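You operate a simulated robot arm through the tools that you are given. There is no shell and no other tool. Be economical: measure what you need, move in short steps, check, and stop when the job is done.

You are at the controls of a simulated two-armed robot. One attempt, no reset.

TASK
Put the pad from the deck left of the orange bike on the top of the small bench. Take the brake pad that says "29" from the clear end of the long bench and put it on the shelf under the tap bench. Count the short bolts on the clear end of the long bench, then put as many of the relays from the clear end of the long bench on the low shelf of the long bench. Close the upper red drawer. Shut the table drawer. Fetch the yellow tag marked "629" and set it on top of the silver panel. Pick up the blue funnel from the top of the padded stand with one hand, pass it to the other hand and put it on the shelf under the padded stand. The order is free. Set down upright: funnel.

It is judged by the outcome, as a careful person would: the job done as asked, and still so three seconds after it is handed in. It fails if anything else is knocked over, pushed out of place, dropped, spilled or broken.

THE ROBOT
Two 7-joint arms with two-finger parallel grippers on one trunk, on a base that drives. Base frame: it is fixed to the floor where the robot stands at the start and does not move with it; the origin is under the middle of the robot, x ahead of it, y to its left, z up; the surface under the hand at the start is at about z = 73. Readings come in cm, degrees, newtons and seconds.
The left shoulder is at the start at [5, 20.9, 119.6], the right one opposite. With the tool pointing down near the work surface each hand reaches from about 10 to 88 cm from the robot's upright axis, wherever it stands, measured 20 degrees to its own side. Places, roughly: brake pad [50, 225, 100]; funnel [275, -450, 100]; low shelf of the long bench [-30, 260, 20]; pad (14x7x3 cm) [50, 10, 70]; relay [-25, 250, 100]; shelf under the padded stand [280, -430, 20]; shelf under the tap bench [-210, -70, 30]; short bolt (4x2x2 cm) [-10, 250, 90]; silver panel (30x18x6 cm) [100, -460, 80]; table drawer [120, -410, 70]; top of the small bench [200, 280, 90]; upper red drawer [-160, 240, 80]; yellow tag [200, -425, 75]. Payload 4.4 kg a hand.
Tool frame (each hand has its own): the origin (TCP) lies between the finger pads and is the grasp point; the fingertips stand 2.3 cm ahead of it; z points along the fingers, y is the line along which they close. The gripper opens to 9.4 cm. The fingers are 3.8 cm wide and 1 cm thick; the gripper's body (5.4 by 9.6 cm) begins 3.9 cm behind the TCP.
Orientation is that of the tool frame in the base frame, as a unit quaternion [x, y, z, w]. With the fingers straight down and closing along the base's y, the tool's x points along the base's -x, its y along +y and its z along -z.

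THE INTERFACE
- The arms move only by the tool step_arm. It takes "left_targets", "right_targets" or both (then of equal length, played together; a hand with none holds still); each is a list of rows, each a list of 7 numbers: the shift along the tool's x, y, z in cm, then the turn, a rotation vector about the tool's x, y, z in degrees, then the gripper command, from -1 (shut) to 1 (fully open), values between in proportion. In form: [[tx, ty, tz, wx, wy, wz, claw], ...]. A call has 1 to 20 rows; each row shifts and turns the commanded pose from where the row before left it, along the tool's axes as they then stand. A row lasts 0.2 s, in which the tool goes at most 5 cm and 8.6 degrees; a call with a longer step from one row to the next is refused whole, and so is a gripper value outside its range. Where a pose cannot be reached the arm comes as near as it can. A force on the tool above 40 N (or 10 N above the force at the start of the call, whichever is more), or a blocked arm, ends the call early, and 0.2 s more pass. The fingers move at their own pace (about 10.8 cm/s each) and stop on an object; they squeeze with about 34 N. The grip force told is the motor's: it shows also when the fingers shut on nothing. Time passes only in rows, and 0.2 s behind the last, so rows that do not move let the fingers close. The reply holds the time, the measured pose of the TCP, the force on the tool along the base axes, the opening and the grip force, in the units named above and with some noise, with the torque about the TCP (base axes, N m) and any sound that the robot's microphone picked up, and new pictures: "views" is both (left out), scene, wrist or none (wrist: the cameras of the hands that moved).
- Cameras (640 x 400 px; columns grow to the right, rows downward): "scene" is now at [14.48, 1.42, 134.57]; the picture's right is [0.19, -0.98, 0.00], its down [-0.75, -0.14, -0.65] and it looks along [0.63, 0.12, -0.76] (base axes); focal length 293 px, centre (320, 200). "left" rides on the left gripper at [8.6, -1.6, -7.5] in its tool frame; the picture's right is [0.18, 0.98, 0.00], its down [-0.58, 0.11, -0.81] and it looks along [-0.79, 0.15, 0.59] (tool axes); focal length 243 px, centre (320, 200). "right" rides on the right gripper at [8.6, 1.6, -7.5] in its tool frame; the picture's right is [-0.18, 0.98, 0.00], its down [-0.58, -0.11, -0.81] and it looks along [-0.79, -0.15, 0.59] (tool axes); focal length 243 px, centre (320, 200). There is no depth. A picture from a camera that has moved, and an enlarged one, comes with that camera's place and axes in the base frame and with its lens.
- move_column(by): slides the trunk up (or, below 0, down) by that many cm; the arms and the scene camera ride with it, the base frame stays. It gives what a move gives, with no picture.
- roll_base(legs): drives the robot by 1 to 6 legs, each [ahead, left, turn to the left] in cm, cm and degrees, along the robot's own axes; the way and the turn of a leg run together, so that a leg with both is an arc; at most 150 cm and 180 degrees a leg. The arms and the cameras ride along, it lands a little off, and it stops where it bumps. It gives what a move gives, and a new picture of the scene camera.
- head_to(pan, tilt): turns the head with the scene camera to pan (to the left, within 80 degrees either way) and tilt (down, from -29 to 69), counted from straight ahead of the robot. It gives what a move gives, and a new picture of the scene camera.
- inspect(camera, box): a new picture of the part [left, top, right, bottom] of that camera's present view, enlarged. The clock stands still meanwhile.
- sign_off(): hands the job in; it is judged then, once.

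Work in short steps. Places have to be worked out from the pictures, the camera data and where the tool is seen: move nearer, look again, correct. Check each grasp and each placing, and mend what went wrong. You have 217 turns and 260 pictures in all, those below and enlarged ones among them. Open the grippers and draw the arms clear of the work before you hand the job in, unless the task says otherwise; then end with one line.

The tools are called after "Request:" by a JSON object that holds its "op" and its "data". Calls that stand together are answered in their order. step_arm: Moves the arms, as the interface text tells. Its arguments: {"type":"object","properties":{"left_targets":{"type":"array"},"right_targets":{"type":"array"},"views":{"type":"string","enum":["both","scene","wrist","none"]}},"required":[]} The other tools are called the same way: move_column (by) slides the trunk up or down; roll_base (legs) drives the base; head_to (pan, tilt) turns the head that bears the scene camera; inspect (camera, box) takes an enlarged picture of a part of a camera's view; sign_off () hands the job in.

At the start:

```text
t: 0.0
left_eef_pos: [46.59, 20.92, 94.22]
left_orientation: [0.0, 1.0, 0.001, -0.001]
left_force: [-0.5, -0.4, 0.3]
left_torque: [-0.03, -0.01, -0.01]
left_opening: 9.38
left_grip_force: 0.1
right_eef_pos: [42.35, -8.91, 101.36]
right_orientation: [0.0, 1.0, 0.0, 0.0]
right_force: [0.0, -0.6, 0.1]
right_torque: [0.02, -0.01, 0.01]
right_opening: 9.42
right_grip_force: 0.0
trunk travel left (down, up): [-27.5, 28.8]
robot x, y, heading: [-0.2, 0.09, 0.0]
head pan, tilt: [10.9, 49.7]
```

scene: 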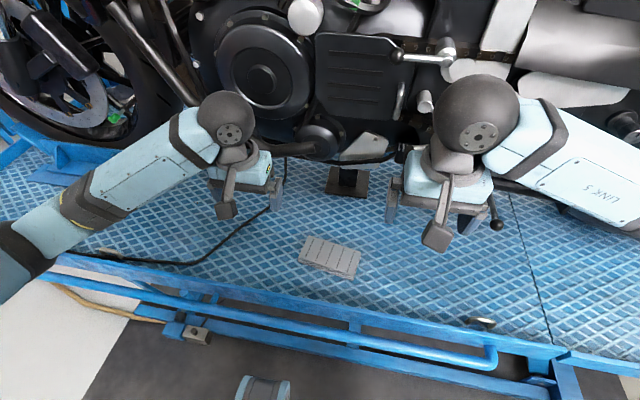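
right: 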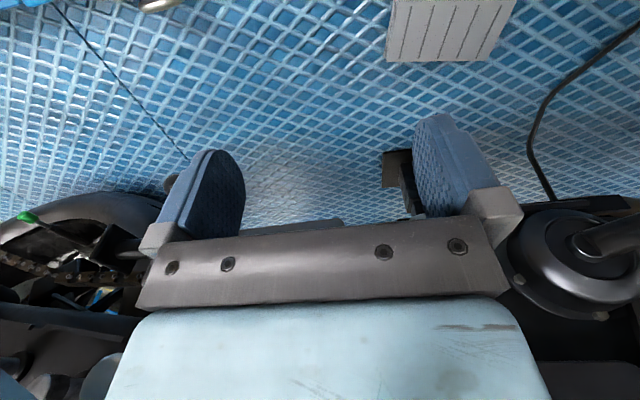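
left: 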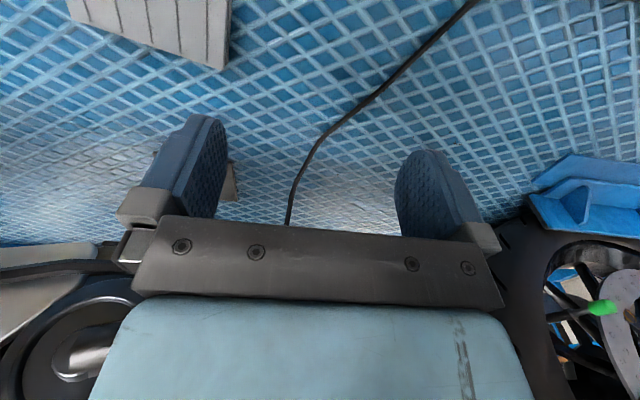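

The pad appears centred near [46.9, 5.4], its long side along y (about 7° off). I move the right hand aside, and bring the left hand above it turned by -83°.

Request:
{"op": "step_arm", "data": {"left_targets": [[0, -3.9, 2, 0, 0, 0, 1], [0, -3.9, 2, 0, 0, 0, 1], [0, -3.9, 2, 0, 0, 0, 1], [0, -3.9, 2, 0, 0, 0, 1], [0, 0, 0, 0, 0, -8.33, 1], [0, 0, 0, 0, 0, -8.33, 1], [0, 0, 0, 0, 0, -8.33, 1], [0, 0, 0, 0, 0, -8.33, 1], [0, 0, 0, 0, 0, -8.33, 1], [0, 0, 0, 0, 0, -8.33, 1], [0, 0, 0, 0, 0, -8.33, 1], [0, 0, 0, 0, 0, -8.33, 1], [0, 0, 0, 0, 0, -8.33, 1], [0, 0, 0, 0, 0, -8.33, 1], [0, 0, 0, 0, 0, 0, 1]], "right_targets": [[0, -4, -2, 0, 0, 0, 1], [0, -4, -2, 0, 0, 0, 1], [0, -4, -2, 0, 0, 0, 1], [0, -4, -2, 0, 0, 0, 1], [0, 0, 0, 0, 0, 0, 1], [0, 0, 0, 0, 0, 0, 1], [0, 0, 0, 0, 0, 0, 1], [0, 0, 0, 0, 0, 0, 1], [0, 0, 0, 0, 0, 0, 1], [0, 0, 0, 0, 0, 0, 1], [0, 0, 0, 0, 0, 0, 1], [0, 0, 0, 0, 0, 0, 1], [0, 0, 0, 0, 0, 0, 1], [0, 0, 0, 0, 0, 0, 1], [0, 0, 0, 0, 0, 0, 1]], "views": "both"}}

```text
t: 3.2
left_eef_pos: [46.5, 5.42, 86.26]
left_orientation: [-0.665, 0.747, 0.0, 0.0]
left_force: [0.5, -0.4, 0.8]
left_torque: [0.0, 0.02, -0.01]
left_opening: 9.43
left_grip_force: 0.0
right_eef_pos: [42.26, -25.01, 109.4]
right_orientation: [0.0, 1.0, 0.0, 0.001]
right_force: [-0.7, -0.9, 0.5]
right_torque: [0.01, 0.0, 0.02]
right_opening: 9.4
right_grip_force: 0.1
trunk travel left (down, up): [-27.5, 28.8]
robot x, y, heading: [0.26, -0.11, 0.0]
head pan, tilt: [10.9, 49.7]
camera scene: at [14.48, 1.42, 134.57], right [0.19, -0.98, 0.0], down [-0.75, -0.14, -0.65], along [0.63, 0.12, -0.76], focal length 293 px, centre (320, 200)
camera right: at [33.61, -23.37, 116.78], right [0.18, 0.98, 0.0], down [0.58, -0.11, 0.81], along [0.79, -0.15, -0.59], focal length 243 px, centre (320, 200)
camera left: at [47.24, -3.43, 93.65], right [-1.0, -0.07, 0.0], down [-0.04, 0.59, 0.81], along [-0.06, 0.8, -0.59], focal length 243 px, centre (320, 200)
```

scene: 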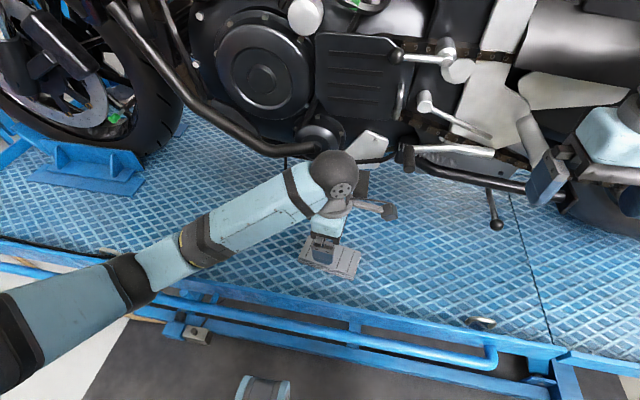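
right: 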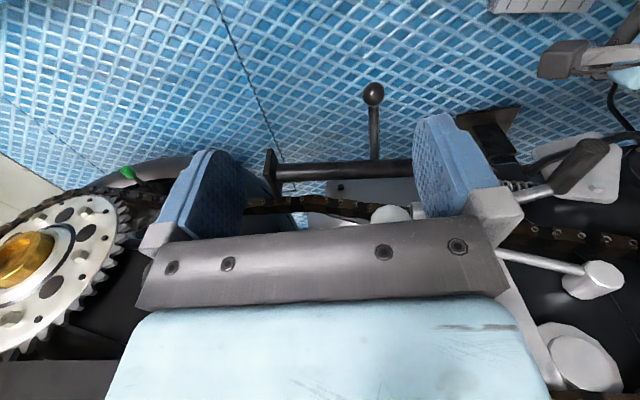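
left: 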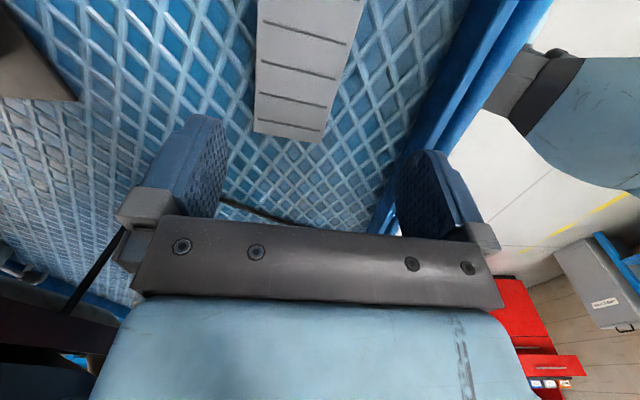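

The wrist picture puts the pad's middle nearer x = 48. I shift that way, turn 2°, and descend halfway to check.

Request:
{"op": "step_arm", "data": {"left_targets": [[0, -1.3, 0, 0, 0, 2, 1], [0, 0, 4, 0, 0, 0, 1], [0, 0, 2, 0, 0, 0, 1], [0, 0, 0, 0, 0, 0, 1]], "views": "wrist"}}

Request:
{"op": "inspect", "data": {"camera": "scene", "box": [240, 200, 400, 300]}}

```text
t: 4.2
left_eef_pos: [47.89, 5.2, 80.19]
left_orientation: [-0.651, 0.759, 0.0, 0.0]
left_force: [0.5, 0.9, 0.2]
left_torque: [0.0, 0.02, -0.01]
left_opening: 9.41
left_grip_force: 0.0
right_eef_pos: [42.27, -24.96, 109.46]
right_orientation: [0.0, 1.0, 0.0, 0.0]
right_force: [0.8, 0.4, -0.5]
right_torque: [0.02, -0.02, -0.02]
right_opening: 9.42
right_grip_force: 0.0
trunk travel left (down, up): [-27.5, 28.8]
robot x, y, heading: [0.3, 0.24, -0.1]
head pan, tilt: [10.9, 49.7]
camera left: at [48.24, -3.63, 87.62], right [-1.0, -0.03, 0.0], down [-0.02, 0.59, 0.81], along [-0.03, 0.81, -0.59], focal length 243 px, centre (320, 200)
```

left: 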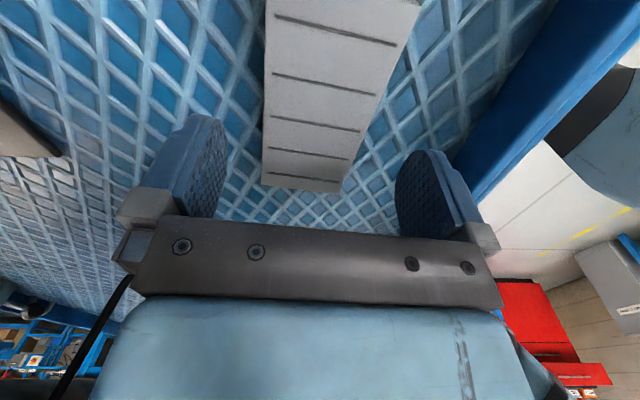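

```text
4.00 times, centred on (320, 250) of scene
camera zoom: at [14.47, 1.42, 134.57], right [0.19, -0.98, 0.0], down [-0.75, -0.14, -0.65], along [0.63, 0.12, -0.76], focal length 1171 px, centre (320, 0)
```

zoom: 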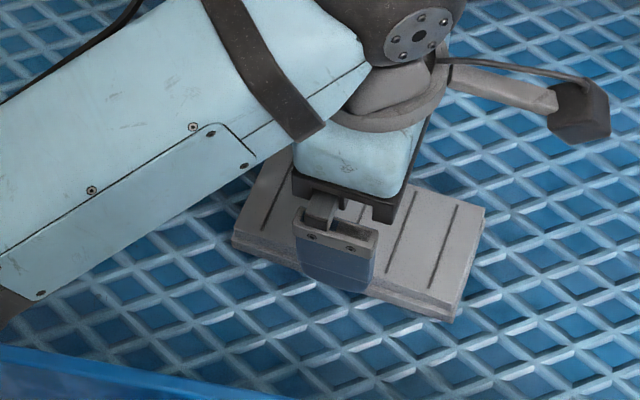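

Aligned well: the pad straddles symmetrically with its middle near [48.1, 4.3]. Descend and close.

Request:
{"op": "step_arm", "data": {"left_targets": [[0.8, -0.2, 2.2, 0, 0, 0, 1], [0, 0, 2, 0, 0, 0, 1], [0, 0, 0, 0, 0, 0, -1], [0, 0, 0, 0, 0, 0, -1], [0, 0, 0, 0, 0, 0, -1]], "views": "none"}}

```text
t: 5.4
left_eef_pos: [47.99, 4.29, 76.0]
left_orientation: [-0.651, 0.759, 0.0, 0.001]
left_force: [-0.9, 1.1, 1.9]
left_torque: [-0.02, 0.03, -0.06]
left_opening: 6.67
left_grip_force: 33.4
right_eef_pos: [42.31, -24.91, 109.38]
right_orientation: [0.0, 1.0, 0.0, 0.0]
right_force: [-0.4, 0.2, 0.0]
right_torque: [-0.01, 0.05, -0.01]
right_opening: 9.39
right_grip_force: 0.2
trunk travel left (down, up): [-27.5, 28.8]
robot x, y, heading: [-0.09, -0.19, -0.0]
head pan, tilt: [10.9, 49.7]
```

The pad is gripped (6.7 cm). I lift it, then draw it back, and look to the left to see the other work places.

Request:
{"op": "step_arm", "data": {"left_targets": [[0, 0, -5, 0, 0, 0, -1], [0, 0, -5, 0, 0, 0, -1], [0, 0, -5, 0, 0, 0, -1], [0, 0, -5, 0, 0, 0, -1], [0, 0, -5, 0, 0, 0, -1], [-3, 3, 0, 0, 0, 0, -1], [-3, 3, 0, 0, 0, 0, -1], [-3, 3, 0, 0, 0, 0, -1], [-3, 3, 0, 0, 0, 0, -1], [0, 3, 0, 0, 0, 0, -1], [0, 0, 0, 0, 0, 0, -1]], "right_targets": [[0, 0, 0, 0, 0, 0, 1], [0, 0, 0, 0, 0, 0, 1], [0, 0, 0, 0, 0, 0, 1], [0, 0, 0, 0, 0, 0, 1], [0, 0, 0, 0, 0, 0, 1], [3, 0, 0, 0, 0, 0, 0], [3, 0, 0, 0, 0, 0, 0], [3, 0, 0, 0, 0, 0, 0], [3, 0, 0, 0, 0, 0, 0], [0, 0, 0, 0, 0, 0, 0], [0, 0, 0, 0, 0, 0, 0]], "views": "none"}}

Request:
{"op": "head_to", "data": {"pan": 75, "tilt": 20}}

```text
t: 6.5
left_eef_pos: [47.81, 5.06, 95.96]
left_orientation: [-0.654, 0.756, 0.012, 0.002]
left_force: [4.6, 12.7, -7.7]
left_torque: [-0.37, 0.51, 0.59]
left_opening: 0.0
left_grip_force: 34.1
right_eef_pos: [42.48, -24.79, 109.29]
right_orientation: [-0.001, 1.0, -0.001, -0.001]
right_force: [0.4, 0.8, 0.2]
right_torque: [0.03, 0.0, 0.02]
right_opening: 9.39
right_grip_force: 0.1
trunk travel left (down, up): [-27.5, 28.8]
robot x, y, heading: [-0.43, 0.09, 0.1]
head pan, tilt: [10.9, 49.7]
stopped in row 5 (left hand): the force on the tool passed its limit at 78 N (the readings are from after the stop); the commanded pose is now the measured one
```

```text
t: 7.8
left_eef_pos: [47.88, 4.93, 96.15]
left_orientation: [-0.653, 0.757, 0.012, 0.0]
left_force: [5.8, 19.9, -7.7]
left_torque: [-1.17, 0.69, 0.91]
left_opening: 0.0
left_grip_force: 33.8
right_eef_pos: [42.39, -24.69, 109.48]
right_orientation: [0.0, 1.0, -0.002, 0.0]
right_force: [0.4, -0.1, 0.4]
right_torque: [-0.02, 0.01, 0.0]
right_opening: 9.36
right_grip_force: 0.0
trunk travel left (down, up): [-27.5, 28.8]
robot x, y, heading: [-0.17, -0.24, -0.1]
head pan, tilt: [75.0, 20.0]
camera scene: at [9.43, 9.27, 139.05], right [0.97, -0.26, 0.0], down [-0.09, -0.33, -0.94], along [0.24, 0.91, -0.34], focal length 293 px, centre (320, 200)
```

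scene: 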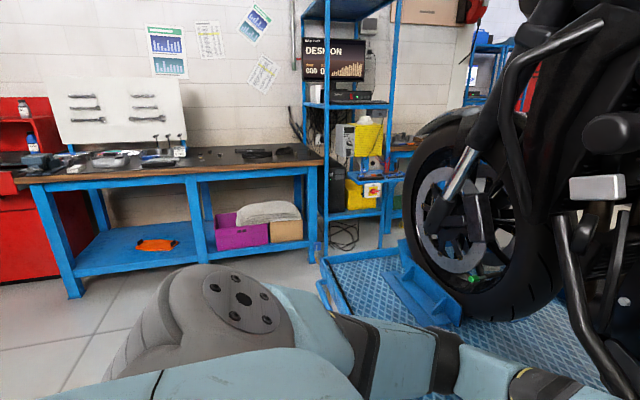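

The lift hit something and the pad slipped out (opening 0). I look back at the scene to see where it went.

Request:
{"op": "head_to", "data": {"pan": 10, "tilt": 50}}

Request:
{"op": "step_arm", "data": {"left_targets": [[0, 0, 0, 0, 0, 0, -1]], "views": "wrist"}}

```text
t: 9.2
left_eef_pos: [47.8, 4.88, 96.07]
left_orientation: [-0.652, 0.758, 0.011, 0.001]
left_force: [3.9, 20.2, -10.9]
left_torque: [-0.92, 0.47, 0.7]
left_opening: 0.0
left_grip_force: 33.8
right_eef_pos: [42.51, -24.74, 109.35]
right_orientation: [-0.001, 1.0, -0.001, -0.001]
right_force: [0.0, -0.7, 0.0]
right_torque: [0.0, 0.0, -0.01]
right_opening: 9.41
right_grip_force: 0.1
trunk travel left (down, up): [-27.5, 28.8]
robot x, y, heading: [0.1, -0.25, 0.1]
head pan, tilt: [10.0, 50.0]
camera scene: at [14.59, 1.61, 134.51], right [0.18, -0.98, 0.0], down [-0.75, -0.14, -0.64], along [0.63, 0.11, -0.77], focal length 293 px, centre (320, 200)
```

scene: 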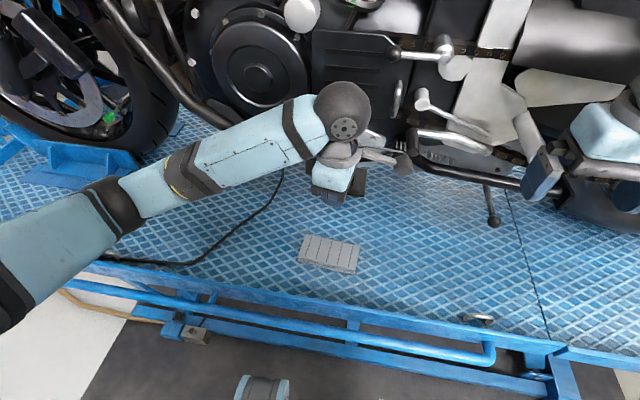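

```text
t: 9.6
left_eef_pos: [47.85, 4.98, 96.09]
left_orientation: [-0.652, 0.758, 0.011, 0.0]
left_force: [2.1, 20.6, -11.9]
left_torque: [-0.82, 0.42, 0.55]
left_opening: 0.0
left_grip_force: 33.8
right_eef_pos: [42.41, -24.71, 109.42]
right_orientation: [0.0, 1.0, -0.002, 0.0]
right_force: [-0.1, -0.3, 0.2]
right_torque: [0.03, -0.04, -0.01]
right_opening: 9.41
right_grip_force: 0.1
trunk travel left (down, up): [-27.5, 28.8]
robot x, y, heading: [0.17, 0.28, -0.1]
head pan, tilt: [10.0, 50.0]
camera left: at [48.27, -4.03, 103.39], right [-1.0, -0.04, 0.01], down [-0.01, 0.58, 0.82], along [-0.04, 0.82, -0.58], focal length 243 px, centre (320, 200)
```

left: 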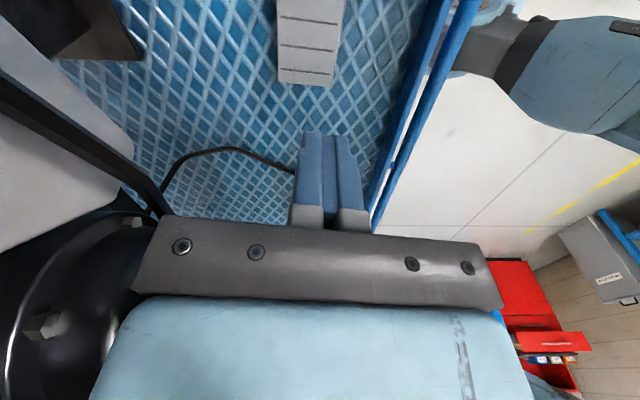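

The pad lies where it was, so it slipped out at once. The hand's camera is touching the bike. I back down and away from the bike, open, and look again.

Request:
{"op": "step_arm", "data": {"left_targets": [[0, 1, 4, 0, 0, 0, -1], [0, 0, 4, 0, 0, 0, 0], [0, 0, 4, 0, 0, 0, 1], [0, -1, 0, 0, 0, 0, 1], [0, 0, 0, 0, 0, 0, 1]], "views": "wrist"}}

Request:
{"op": "inspect", "data": {"camera": "scene", "box": [270, 210, 390, 285]}}

```text
t: 10.8
left_eef_pos: [47.54, 4.91, 84.21]
left_orientation: [-0.652, 0.758, 0.012, 0.001]
left_force: [0.1, -0.4, -0.1]
left_torque: [-0.02, -0.01, -0.01]
left_opening: 9.39
left_grip_force: 0.1
right_eef_pos: [42.35, -24.93, 109.39]
right_orientation: [0.0, 1.0, 0.0, 0.0]
right_force: [0.6, -0.3, -0.7]
right_torque: [-0.02, -0.04, -0.05]
right_opening: 9.37
right_grip_force: 0.1
trunk travel left (down, up): [-27.5, 28.8]
robot x, y, heading: [-0.24, 0.01, -0.1]
head pan, tilt: [10.0, 50.0]
camera left: at [47.98, -4.05, 91.47], right [-1.0, -0.04, 0.01], down [-0.01, 0.58, 0.82], along [-0.04, 0.82, -0.58], focal length 243 px, centre (320, 200)
```

left: 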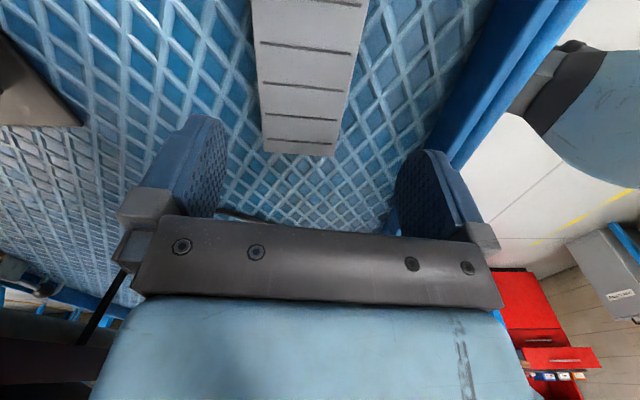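

```text
5.33 times, centred on (330, 248) of scene
camera zoom: at [14.43, 1.35, 134.53], right [0.17, -0.98, 0.0], down [-0.75, -0.13, -0.64], along [0.63, 0.11, -0.77], focal length 1562 px, centre (267, -53)
```

zoom: 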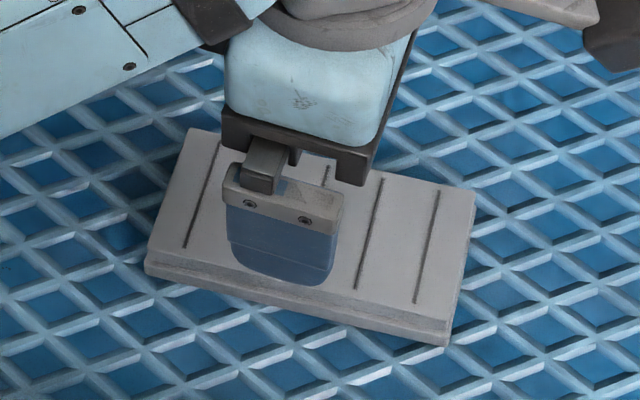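

The pad has a bevelled upper edge, so I need to grip lower. I level the hand, centre it and descend slightly deeper than before.

Request:
{"op": "step_arm", "data": {"left_targets": [[0.5, -0.5, 3, 1, 0.9, 0, 1], [0, 0, 4, 0, 0, 0, 1], [0, 0, 1.7, 0, 0, 0, 1], [0, 0, 0.5, 0, 0, 0, 1], [0, 0, 0.3, 0, 0, 0, 1], [0, 0, 0, 0, 0, 0, 1]], "views": "wrist"}}

```text
t: 12.0
left_eef_pos: [48.09, 4.41, 75.21]
left_orientation: [-0.651, 0.759, -0.004, 0.002]
left_force: [-12.4, 3.8, 24.4]
left_torque: [0.6, 1.53, -0.09]
left_opening: 9.41
left_grip_force: 0.4
right_eef_pos: [42.19, -24.87, 109.47]
right_orientation: [0.0, 1.0, 0.0, 0.001]
right_force: [0.6, -0.6, 0.2]
right_torque: [0.01, 0.03, 0.01]
right_opening: 9.41
right_grip_force: 0.0
trunk travel left (down, up): [-27.5, 28.8]
robot x, y, heading: [-0.1, 0.25, -0.0]
head pan, tilt: [10.0, 50.0]
stopped in row 5 (left hand): the force on the tool passed its limit at 46 N (the readings are from after the stop); the commanded pose is now the measured one
camera left: at [48.22, -4.37, 82.82], right [-1.0, -0.03, -0.01], down [-0.03, 0.59, 0.8], along [-0.02, 0.8, -0.59], focal length 243 px, centre (320, 200)
```

left: 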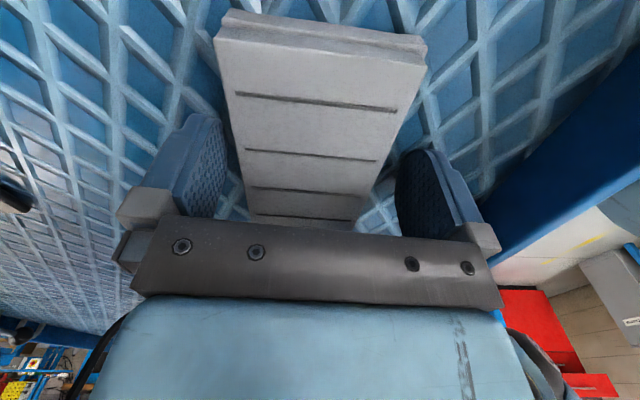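

The fingers touched the deck at TCP z = 75.2 and straddle the pad evenly. I raise 0.3 cm, close, and lift just a little to verify.

Request:
{"op": "step_arm", "data": {"left_targets": [[0, 0, -0.2, 0, 0, 0, 1], [0, 0, 0, 0, 0, 0, -1], [0, 0, 0, 0, 0, 0, -1], [0, 0, 0, 0, 0, 0, -1], [0, 0, 0, 0, 0, 0, -1], [0, 0, -1, 0, 0, 0, -1], [0, 0, -1, 0, 0, 0, -1], [0, 0, -1, 0, 0, 0, -1]], "views": "wrist"}}

```text
t: 13.8
left_eef_pos: [48.08, 4.52, 78.27]
left_orientation: [-0.651, 0.759, -0.002, 0.002]
left_force: [0.5, -0.6, -1.0]
left_torque: [0.0, -0.02, -0.01]
left_opening: 6.77
left_grip_force: 33.9
right_eef_pos: [42.24, -24.9, 109.46]
right_orientation: [-0.001, 1.0, 0.0, 0.001]
right_force: [-0.1, 0.5, 0.4]
right_torque: [0.05, 0.03, -0.01]
right_opening: 9.4
right_grip_force: 0.1
trunk travel left (down, up): [-27.5, 28.8]
robot x, y, heading: [0.12, -0.11, 0.0]
head pan, tilt: [10.0, 50.0]
camera left: at [48.38, -4.31, 85.72], right [-1.0, -0.04, -0.01], down [-0.03, 0.59, 0.81], along [-0.03, 0.81, -0.59], focal length 243 px, centre (320, 200)
```

left: 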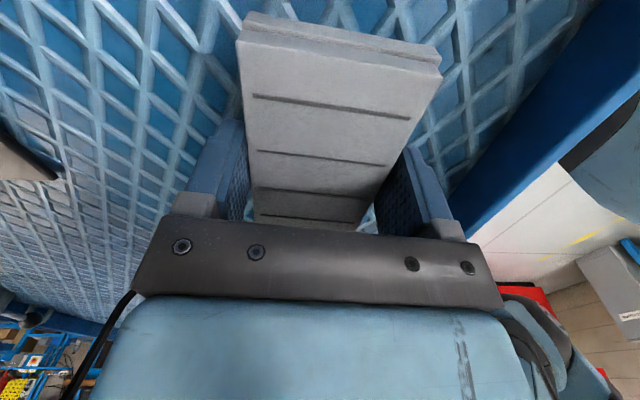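

Held and lifted. Now I rise a bit, draw back away from the bike, then rise further.

Request:
{"op": "step_arm", "data": {"left_targets": [[0, 0, -3, 0, 0, 0, -1], [0, 3, -3, 0, 0, 0, -1], [0, 4, -2, 0, 0, 0, -1], [0, 4, -2, 0, 0, 0, -1], [0, 3, -3, 0, 0, 0, -1], [-3, 0, -4, 0, 0, 0, -1], [-3, 0, -4, 0, 0, 0, -1], [-3, 0, -3, 0, 0, 0, -1], [-3, 0, 0, 0, 0, 0, -1], [0, 0, 0, 0, 0, 0, -1]], "right_targets": [[0, 0, 0, 0, 0, 0, 1], [0, 0, 0, 0, 0, 0, 1], [0, 0, 0, 0, 0, 0, 1], [0, 0, 0, 0, 0, 0, 1], [3, 0, 0, 0, 0, 0, 0], [3, 0, 0, 0, 0, 0, 0], [3, 0, 0, 0, 0, 0, 0], [3, 0, 0, 0, 0, 0, 0], [0, 0, 0, 0, 0, 0, 0], [0, 0, 0, 0, 0, 0, 0]], "views": "none"}}

Request:
{"op": "head_to", "data": {"pan": -50, "tilt": 15}}

```text
t: 16.0
left_eef_pos: [36.58, 18.7, 101.63]
left_orientation: [-0.652, 0.758, -0.002, 0.002]
left_force: [-0.3, -0.6, -0.1]
left_torque: [0.0, -0.02, -0.02]
left_opening: 6.69
left_grip_force: 34.5
left hand out of reach, approached as far as the arm can: row 6, 7
right_eef_pos: [33.41, -24.85, 109.62]
right_orientation: [0.0, 1.0, 0.0, 0.0]
right_force: [-0.5, -0.1, 0.2]
right_torque: [-0.02, 0.02, -0.01]
right_opening: 4.72
right_grip_force: 0.1
right hand out of reach, approached as far as the arm can: row 8
trunk travel left (down, up): [-27.5, 28.8]
robot x, y, heading: [0.19, 0.24, -0.1]
head pan, tilt: [10.0, 50.0]
```

```text
t: 17.3
left_eef_pos: [36.55, 18.79, 101.56]
left_orientation: [-0.652, 0.758, -0.002, 0.002]
left_force: [-0.1, 0.6, 0.1]
left_torque: [0.03, 0.0, 0.0]
left_opening: 6.68
left_grip_force: 33.7
right_eef_pos: [33.52, -24.7, 109.57]
right_orientation: [0.001, 1.0, 0.0, 0.001]
right_force: [0.1, -0.2, 0.4]
right_torque: [0.03, -0.02, 0.04]
right_opening: 4.7
right_grip_force: 0.1
trunk travel left (down, up): [-27.5, 28.8]
robot x, y, heading: [-0.01, 0.16, 0.1]
head pan, tilt: [-50.0, 15.0]
camera scene: at [12.88, -7.14, 139.9], right [-0.77, -0.64, 0.0], down [-0.17, 0.2, -0.97], along [0.62, -0.74, -0.26], focal length 293 px, centre (320, 200)
```

scene: 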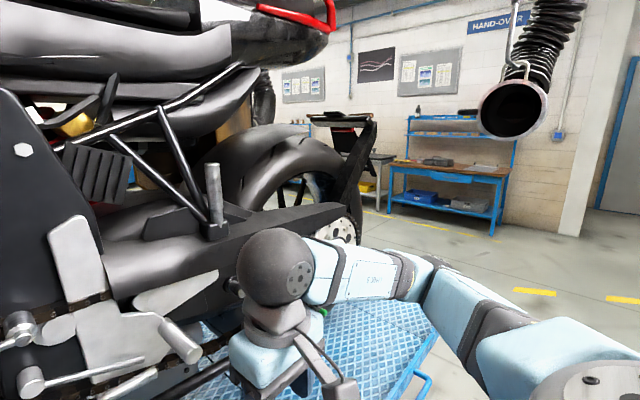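

The pad is in hand and the deck edge seems near y ≈ 115, with the long bench front near y ≈ 228. I back off a bit, drive left towards the gap and look ahead.

Request:
{"op": "roll_base", "data": {"legs": [[-15, 0, 0], [0, 145, 0]]}}

Request:
{"op": "head_to", "data": {"pan": 10, "tilt": 25}}

```text
t: 31.0
left_eef_pos: [20.95, 162.55, 101.76]
left_orientation: [-0.655, 0.756, -0.002, 0.002]
left_force: [-0.2, 0.1, -0.3]
left_torque: [0.01, -0.01, -0.01]
left_opening: 6.7
left_grip_force: 33.9
right_eef_pos: [18.01, 119.1, 109.67]
right_orientation: [-0.005, 1.0, 0.001, 0.0]
right_force: [-0.2, -0.1, 0.2]
right_torque: [0.01, -0.02, -0.04]
right_opening: 4.7
right_grip_force: 0.2
trunk travel left (down, up): [-27.5, 28.8]
robot x, y, heading: [-15.3, 143.25, 0.4]
head pan, tilt: [-50.0, 15.0]
camera scene: at [-2.63, 136.49, 139.9], right [-0.76, -0.65, 0.0], down [-0.17, 0.2, -0.97], along [0.63, -0.73, -0.26], focal length 293 px, centre (320, 200)
```

scene: 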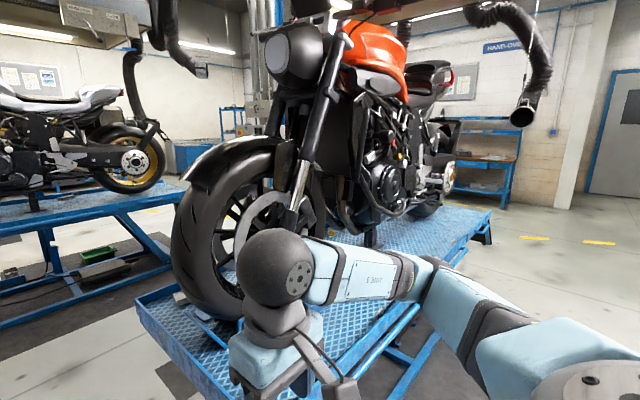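

```text
t: 32.3
left_eef_pos: [20.93, 162.65, 101.62]
left_orientation: [-0.655, 0.755, -0.001, 0.001]
left_force: [0.3, 0.6, 0.6]
left_torque: [0.0, -0.01, 0.02]
left_opening: 6.7
left_grip_force: 34.0
right_eef_pos: [17.99, 119.04, 109.51]
right_orientation: [-0.004, 1.0, 0.0, 0.0]
right_force: [0.0, 0.1, 0.5]
right_torque: [0.02, -0.03, 0.0]
right_opening: 4.71
right_grip_force: 0.0
trunk travel left (down, up): [-27.5, 28.8]
robot x, y, heading: [-15.58, 143.29, 0.4]
head pan, tilt: [10.0, 25.0]
camera scene: at [0.36, 145.26, 138.28], right [0.18, -0.98, 0.0], down [-0.42, -0.08, -0.91], along [0.89, 0.16, -0.42], focal length 293 px, centre (320, 200)
```

scene: 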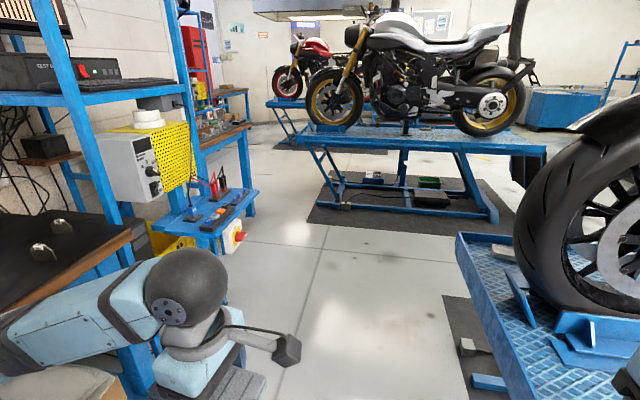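

The corridor between the deck (y<110) and rack (y>214) is clear. I drive ahead to x ≈ 190 at y ≈ 157 and turn left to face the small bench.

Request:
{"op": "roll_base", "data": {"legs": [[30, 13, 0], [100, 0, 0], [80, 0, 0], [0, 0, 90]]}}

Request:
{"op": "head_to", "data": {"pan": 0, "tilt": 30}}

```text
t: 36.1
left_eef_pos: [69.99, 176.02, 101.83]
left_orientation: [-0.649, 0.76, -0.007, 0.004]
left_force: [-0.1, 0.1, -0.6]
left_torque: [0.02, 0.0, 0.0]
left_opening: 6.69
left_grip_force: 33.4
right_eef_pos: [66.14, 132.12, 109.25]
right_orientation: [0.008, 1.0, -0.007, -0.008]
right_force: [0.4, -0.1, 0.1]
right_torque: [0.03, 0.03, 0.02]
right_opening: 4.7
right_grip_force: 0.1
trunk travel left (down, up): [-27.5, 28.8]
robot x, y, heading: [33.43, 157.08, -0.3]
head pan, tilt: [10.0, 25.0]
stopped in leg 2: the robot was blocked; the commanded pose is now the measured one
camera scene: at [48.96, 159.07, 138.43], right [0.17, -0.99, 0.01], down [-0.41, -0.07, -0.91], along [0.9, 0.15, -0.42], focal length 293 px, centre (320, 200)
```

scene: 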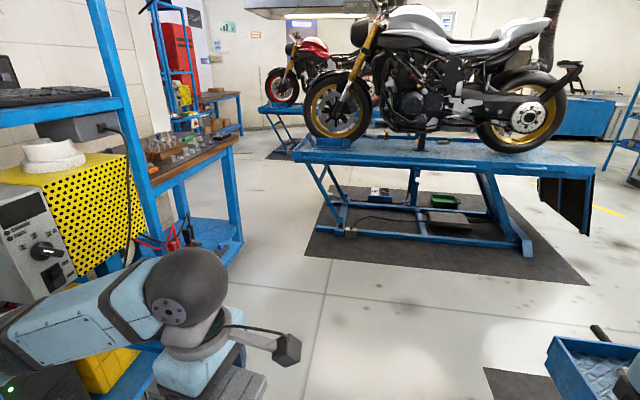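

```text
t: 36.8
left_eef_pos: [69.71, 176.0, 102.05]
left_orientation: [-0.65, 0.76, -0.007, 0.004]
left_force: [-0.1, 0.3, -0.9]
left_torque: [-0.02, 0.03, -0.02]
left_opening: 6.68
left_grip_force: 34.1
right_eef_pos: [65.98, 132.13, 109.29]
right_orientation: [0.006, 1.0, -0.007, -0.007]
right_force: [1.0, 0.3, 1.2]
right_torque: [0.0, 0.01, -0.03]
right_opening: 4.69
right_grip_force: 0.1
trunk travel left (down, up): [-27.5, 28.8]
robot x, y, heading: [33.87, 156.91, -0.2]
head pan, tilt: [0.0, 30.0]
camera scene: at [48.63, 157.34, 137.66], right [0.0, -1.0, 0.0], down [-0.49, 0.0, -0.87], along [0.87, -0.01, -0.49], focal length 293 px, centre (320, 200)
```

scene: 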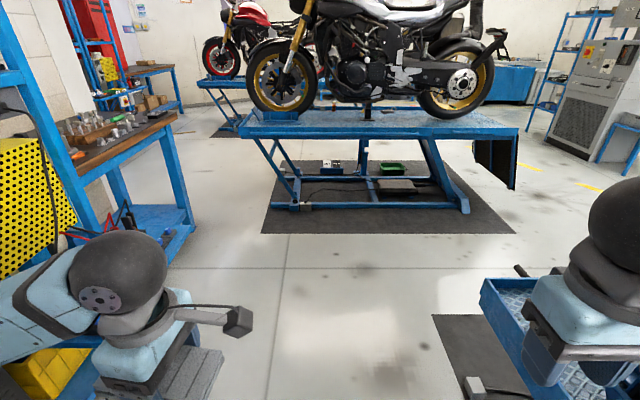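

The base was blocked near x = 33. I look to the left and to the right to find what it touches.

Request:
{"op": "head_to", "data": {"pan": 60, "tilt": 45}}

Request:
{"op": "head_to", "data": {"pan": -60, "tilt": 45}}

```text
t: 38.1
left_eef_pos: [69.69, 175.89, 101.97]
left_orientation: [-0.65, 0.76, -0.007, 0.005]
left_force: [0.3, 0.2, -0.3]
left_torque: [0.02, 0.03, -0.01]
left_opening: 6.69
left_grip_force: 34.2
right_eef_pos: [65.94, 132.15, 109.51]
right_orientation: [0.005, 1.0, -0.005, -0.006]
right_force: [0.1, 0.6, -0.1]
right_torque: [-0.02, 0.0, -0.01]
right_opening: 4.7
right_grip_force: 0.0
trunk travel left (down, up): [-27.5, 28.8]
robot x, y, heading: [33.54, 157.13, -0.0]
head pan, tilt: [60.0, 45.0]
camera scene: at [43.66, 164.36, 135.31], right [0.86, -0.5, 0.01], down [-0.35, -0.61, -0.71], along [0.36, 0.61, -0.71], focal length 293 px, centre (320, 200)
```

scene: 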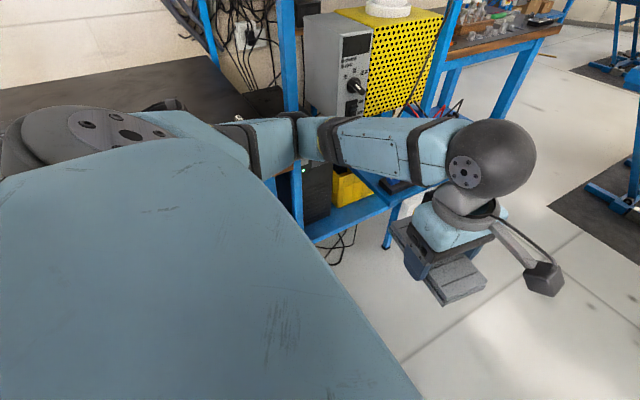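

```text
t: 40.1
left_eef_pos: [69.71, 176.0, 101.97]
left_orientation: [-0.65, 0.76, -0.007, 0.004]
left_force: [-0.4, 0.5, -0.6]
left_torque: [0.03, 0.02, 0.01]
left_opening: 6.69
left_grip_force: 34.0
right_eef_pos: [65.97, 132.06, 109.41]
right_orientation: [0.004, 1.0, -0.005, -0.005]
right_force: [-0.1, -0.5, 0.0]
right_torque: [0.01, -0.01, 0.04]
right_opening: 4.72
right_grip_force: 0.0
trunk travel left (down, up): [-27.5, 28.8]
robot x, y, heading: [34.18, 157.08, -0.3]
head pan, tilt: [-60.0, 45.0]
camera scene: at [43.59, 150.26, 135.36], right [-0.87, -0.5, -0.01], down [-0.34, 0.61, -0.71], along [0.36, -0.62, -0.7], focal length 293 px, centre (320, 200)
```

scene: 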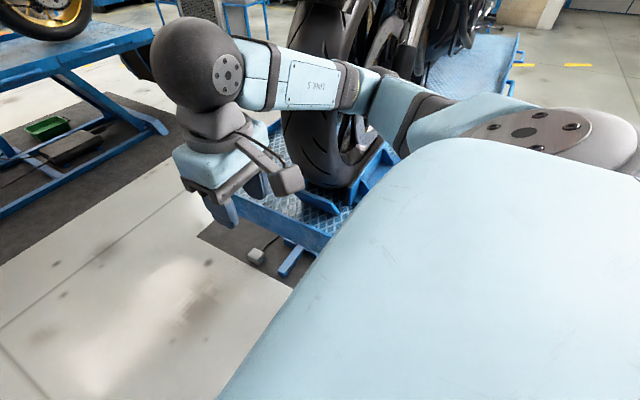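

Both elbows stand wide in this gap. I back up, turn to face +y, and look before passing through sideways.

Request:
{"op": "roll_base", "data": {"legs": [[-45, 0, 0], [0, 0, 90]]}}

Request:
{"op": "head_to", "data": {"pan": -50, "tilt": 35}}

```text
t: 46.6
left_eef_pos: [-30.06, 193.6, 101.58]
left_orientation: [0.997, -0.075, 0.001, -0.002]
left_force: [0.0, 0.3, -0.3]
left_torque: [0.0, 0.01, -0.01]
left_opening: 6.68
left_grip_force: 34.4
right_eef_pos: [13.65, 190.29, 108.94]
right_orientation: [-0.706, 0.708, -0.01, -0.005]
right_force: [0.3, 1.0, 0.3]
right_torque: [-0.02, 0.01, -0.01]
right_opening: 4.72
right_grip_force: 0.0
trunk travel left (down, up): [-27.5, 28.8]
robot x, y, heading: [-11.28, 157.18, 90.0]
head pan, tilt: [-60.0, 45.0]
camera scene: at [-4.1, 167.84, 135.22], right [0.5, -0.87, 0.0], down [-0.61, -0.35, -0.71], along [0.61, 0.35, -0.71], focal length 293 px, centre (320, 200)
```

scene: 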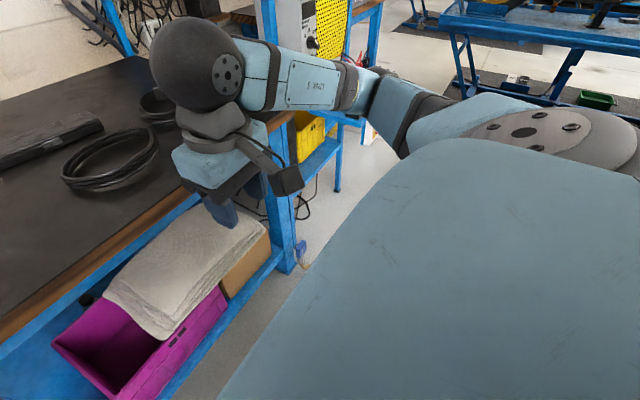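

```text
t: 47.4
left_eef_pos: [-30.09, 193.63, 101.63]
left_orientation: [0.997, -0.075, 0.0, -0.002]
left_force: [-0.5, 0.8, -0.5]
left_torque: [-0.02, -0.03, 0.02]
left_opening: 6.72
left_grip_force: 34.1
right_eef_pos: [13.86, 190.18, 108.87]
right_orientation: [-0.706, 0.708, -0.011, -0.006]
right_force: [-0.3, 0.7, -0.2]
right_torque: [0.01, 0.0, 0.0]
right_opening: 4.71
right_grip_force: 0.0
trunk travel left (down, up): [-27.5, 28.8]
robot x, y, heading: [-11.4, 157.19, 90.0]
head pan, tilt: [-50.0, 35.0]
camera scene: at [-4.38, 169.43, 136.7], right [0.64, -0.77, 0.0], down [-0.44, -0.37, -0.82], along [0.63, 0.53, -0.57], focal length 293 px, centre (320, 200)
```

scene: 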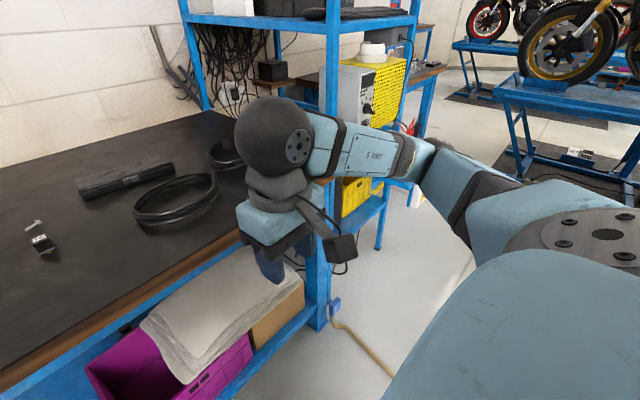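

I'm in front of the long bench's end; I take a look at the bench top now for the brake pads, bolts and relays.

Request:
{"op": "head_to", "data": {"pan": -5, "tilt": 40}}

Request:
{"op": "inspect", "data": {"camera": "scene", "box": [160, 50, 480, 250]}}

```text
t: 48.5
left_eef_pos: [-30.15, 193.73, 101.58]
left_orientation: [0.997, -0.075, 0.0, -0.003]
left_force: [-0.3, 0.2, -0.2]
left_torque: [0.02, -0.02, -0.01]
left_opening: 6.68
left_grip_force: 33.9
right_eef_pos: [13.61, 190.28, 108.9]
right_orientation: [-0.706, 0.708, -0.011, -0.006]
right_force: [0.2, -0.4, -1.0]
right_torque: [0.01, -0.03, 0.0]
right_opening: 4.71
right_grip_force: 0.1
trunk travel left (down, up): [-27.5, 28.8]
robot x, y, heading: [-11.38, 156.5, 89.8]
head pan, tilt: [-5.0, 40.0]
camera scene: at [-10.39, 172.24, 135.95], right [1.0, -0.09, 0.0], down [-0.06, -0.64, -0.77], along [0.07, 0.76, -0.64], focal length 293 px, centre (320, 200)
```

scene: 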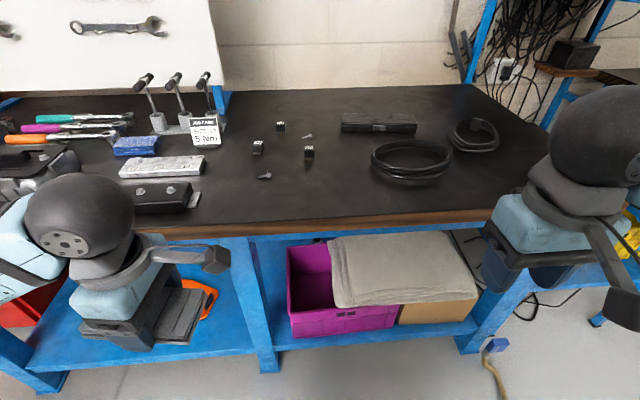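

```text
2.00 times, centred on (320, 150) of scene
camera zoom: at [-10.39, 172.24, 135.95], right [1.0, -0.09, 0.0], down [-0.06, -0.64, -0.77], along [0.07, 0.76, -0.64], focal length 586 px, centre (320, 300)
```

zoom: 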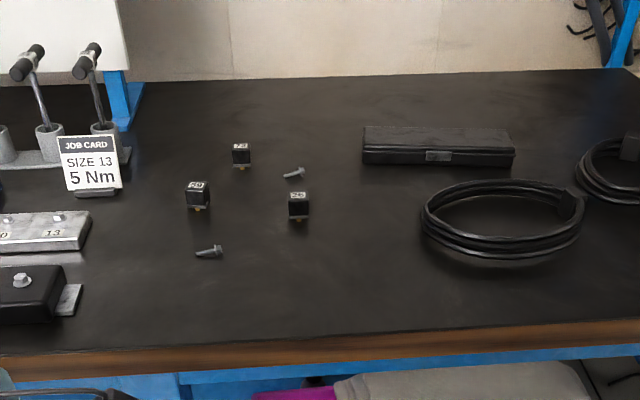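

Three relays and two bolts are seen here so far. First I deliver the pad: drive sideways right through the gap.

Request:
{"op": "roll_base", "data": {"legs": [[-3, -60, 0], [0, -60, 0], [0, -85, 0]]}}

Request:
{"op": "head_to", "data": {"pan": 0, "tilt": 40}}

```text
t: 67.0
left_eef_pos: [175.13, 190.19, 101.61]
left_orientation: [0.997, -0.08, -0.001, -0.003]
left_force: [0.3, -0.2, -0.3]
left_torque: [-0.01, 0.02, 0.01]
left_opening: 6.68
left_grip_force: 33.4
right_eef_pos: [218.91, 186.45, 108.94]
right_orientation: [-0.702, 0.712, -0.01, -0.006]
right_force: [-0.4, -0.5, -0.6]
right_torque: [-0.01, 0.0, -0.01]
right_opening: 4.73
right_grip_force: 0.2
trunk travel left (down, up): [-27.5, 28.8]
robot x, y, heading: [193.74, 153.52, 89.5]
head pan, tilt: [-5.0, 40.0]
camera scene: at [194.62, 168.64, 135.95], right [1.0, -0.1, 0.0], down [-0.06, -0.64, -0.77], along [0.07, 0.76, -0.64], focal length 293 px, centre (320, 200)
```

scene: 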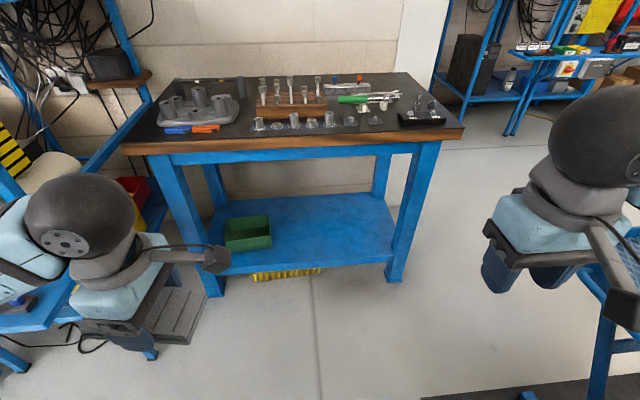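

```text
t: 67.6
left_eef_pos: [175.15, 190.21, 101.6]
left_orientation: [0.997, -0.079, 0.0, -0.003]
left_force: [1.0, -0.7, -0.4]
left_torque: [-0.01, 0.0, 0.02]
left_opening: 6.69
left_grip_force: 34.2
right_eef_pos: [218.86, 186.36, 108.87]
right_orientation: [-0.702, 0.712, -0.01, -0.006]
right_force: [0.0, 0.6, -0.3]
right_torque: [0.03, -0.01, -0.03]
right_opening: 4.69
right_grip_force: 0.0
trunk travel left (down, up): [-27.5, 28.8]
robot x, y, heading: [193.37, 153.58, 89.5]
head pan, tilt: [0.0, 40.0]
camera scene: at [193.88, 168.68, 135.95], right [1.0, -0.01, 0.0], down [-0.01, -0.64, -0.77], along [0.01, 0.77, -0.64], focal length 293 px, centre (320, 200)
```

scene: 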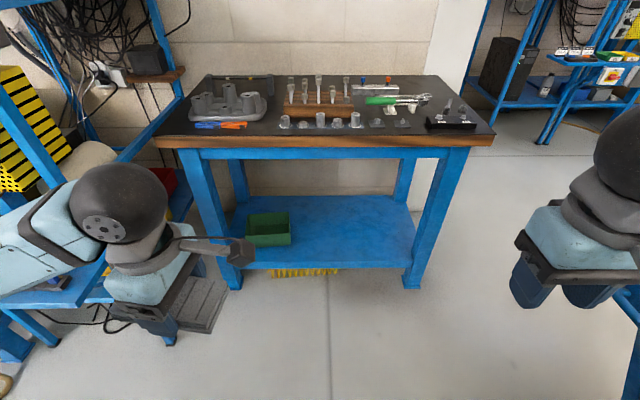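

I zoom in on the small bench's top to find a free spot for the 14x7 pad.

Request:
{"op": "inspect", "data": {"camera": "scene", "box": [150, 55, 510, 155]}}

```text
1.78 times, centred on (330, 105) of scene
camera zoom: at [193.88, 168.68, 135.95], right [1.0, -0.01, 0.0], down [-0.01, -0.64, -0.77], along [0.01, 0.77, -0.64], focal length 521 px, centre (302, 369)
```

zoom: 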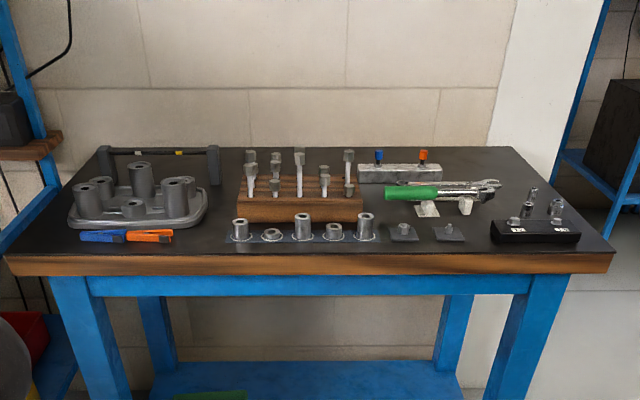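

The top is crowded; I raise the trunk, go nearer and look down to judge free areas.

Request:
{"op": "move_column", "data": {"by": 20}}

Request:
{"op": "roll_base", "data": {"legs": [[30, -4, 0]]}}

Request:
{"op": "head_to", "data": {"pan": 0, "tilt": 48}}

```text
t: 69.8
left_eef_pos: [175.06, 190.21, 121.53]
left_orientation: [0.997, -0.081, 0.0, -0.003]
left_force: [0.0, -0.7, -0.7]
left_torque: [-0.02, -0.01, 0.03]
left_opening: 6.69
left_grip_force: 34.4
right_eef_pos: [218.94, 186.37, 128.91]
right_orientation: [-0.702, 0.712, -0.011, -0.006]
right_force: [0.0, 0.7, 0.1]
right_torque: [0.0, 0.03, -0.03]
right_opening: 4.72
right_grip_force: 0.2
trunk travel left (down, up): [-47.5, 8.8]
robot x, y, heading: [193.19, 153.73, 89.2]
head pan, tilt: [0.0, 40.0]
```

```text
t: 71.9
left_eef_pos: [179.47, 220.31, 121.62]
left_orientation: [0.997, -0.079, 0.0, -0.003]
left_force: [-1.0, -0.1, -0.4]
left_torque: [-0.02, 0.02, -0.02]
left_opening: 6.69
left_grip_force: 34.0
right_eef_pos: [223.17, 216.32, 129.0]
right_orientation: [-0.702, 0.712, -0.01, -0.007]
right_force: [-0.1, 0.1, -0.3]
right_torque: [0.0, 0.02, 0.02]
right_opening: 4.7
right_grip_force: 0.1
trunk travel left (down, up): [-47.5, 8.8]
robot x, y, heading: [197.67, 183.74, 89.4]
head pan, tilt: [0.0, 40.0]
camera scene: at [198.09, 198.7, 155.96], right [1.0, -0.01, 0.0], down [-0.01, -0.64, -0.77], along [0.01, 0.77, -0.64], focal length 293 px, centre (320, 200)
```

scene: 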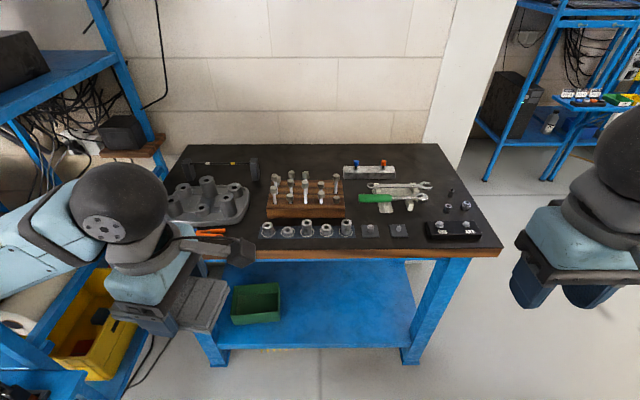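

```text
t: 72.6
left_eef_pos: [179.44, 220.41, 121.72]
left_orientation: [0.997, -0.081, 0.0, -0.003]
left_force: [-0.1, 0.3, -0.3]
left_torque: [-0.02, 0.03, 0.0]
left_opening: 6.7
left_grip_force: 34.5
right_eef_pos: [223.14, 216.52, 128.94]
right_orientation: [-0.702, 0.712, -0.011, -0.006]
right_force: [-0.2, -0.3, -0.4]
right_torque: [-0.04, -0.02, -0.03]
right_opening: 4.72
right_grip_force: 0.0
trunk travel left (down, up): [-47.5, 8.8]
robot x, y, heading: [197.75, 183.94, 89.4]
head pan, tilt: [0.0, 48.0]
camera scene: at [198.11, 198.18, 154.8], right [1.0, -0.01, 0.0], down [-0.01, -0.74, -0.67], along [0.01, 0.67, -0.74], focal length 293 px, centre (320, 200)
```

scene: 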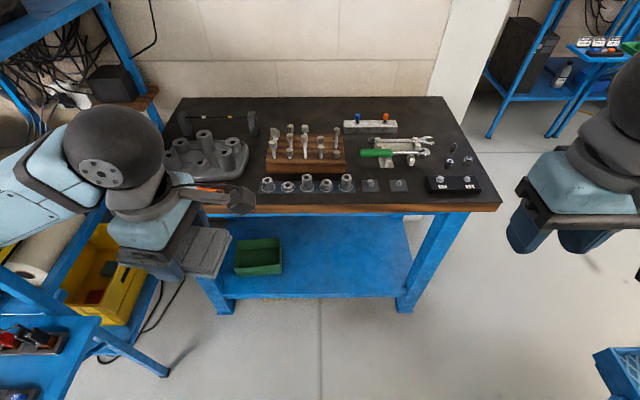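

Request:
{"op": "inspect", "data": {"camera": "scene", "box": [150, 85, 510, 215]}}

```text
1.78 times, centred on (330, 150) of scene
camera zoom: at [198.11, 198.18, 154.8], right [1.0, -0.01, 0.0], down [-0.01, -0.74, -0.67], along [0.01, 0.67, -0.74], focal length 521 px, centre (302, 289)
```

zoom: 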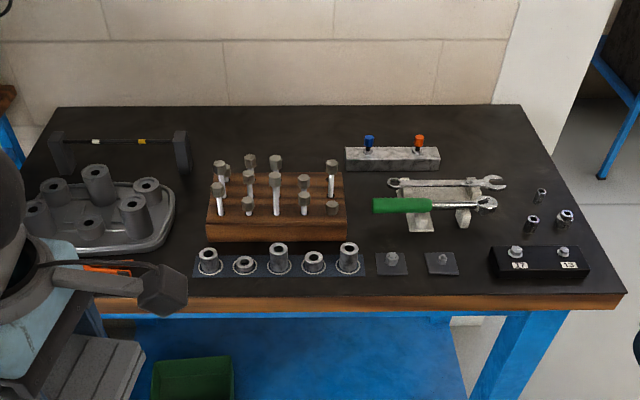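

There is a free area behind the wooden block, around [192, 299] (x 176–208, y 285–317). I look straight down to see how near the base can get.

Request:
{"op": "head_to", "data": {"pan": 0, "tilt": 69}}

```text
t: 73.4
left_eef_pos: [179.37, 220.32, 121.7]
left_orientation: [0.997, -0.08, 0.0, -0.004]
left_force: [0.5, 0.1, -0.1]
left_torque: [0.01, 0.04, 0.01]
left_opening: 6.69
left_grip_force: 33.7
right_eef_pos: [223.17, 216.42, 128.96]
right_orientation: [-0.702, 0.712, -0.01, -0.005]
right_force: [0.2, 0.3, 0.6]
right_torque: [-0.02, -0.04, -0.02]
right_opening: 4.7
right_grip_force: 0.2
trunk travel left (down, up): [-47.5, 8.8]
robot x, y, heading: [198.02, 183.41, 89.3]
head pan, tilt: [0.0, 68.8]
camera scene: at [198.07, 195.83, 152.34], right [1.0, -0.01, 0.0], down [-0.01, -0.93, -0.36], along [0.0, 0.36, -0.93], focal length 293 px, centre (320, 200)
```

scene: 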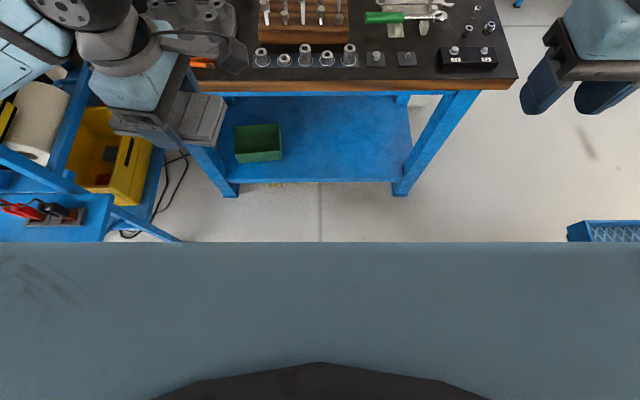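

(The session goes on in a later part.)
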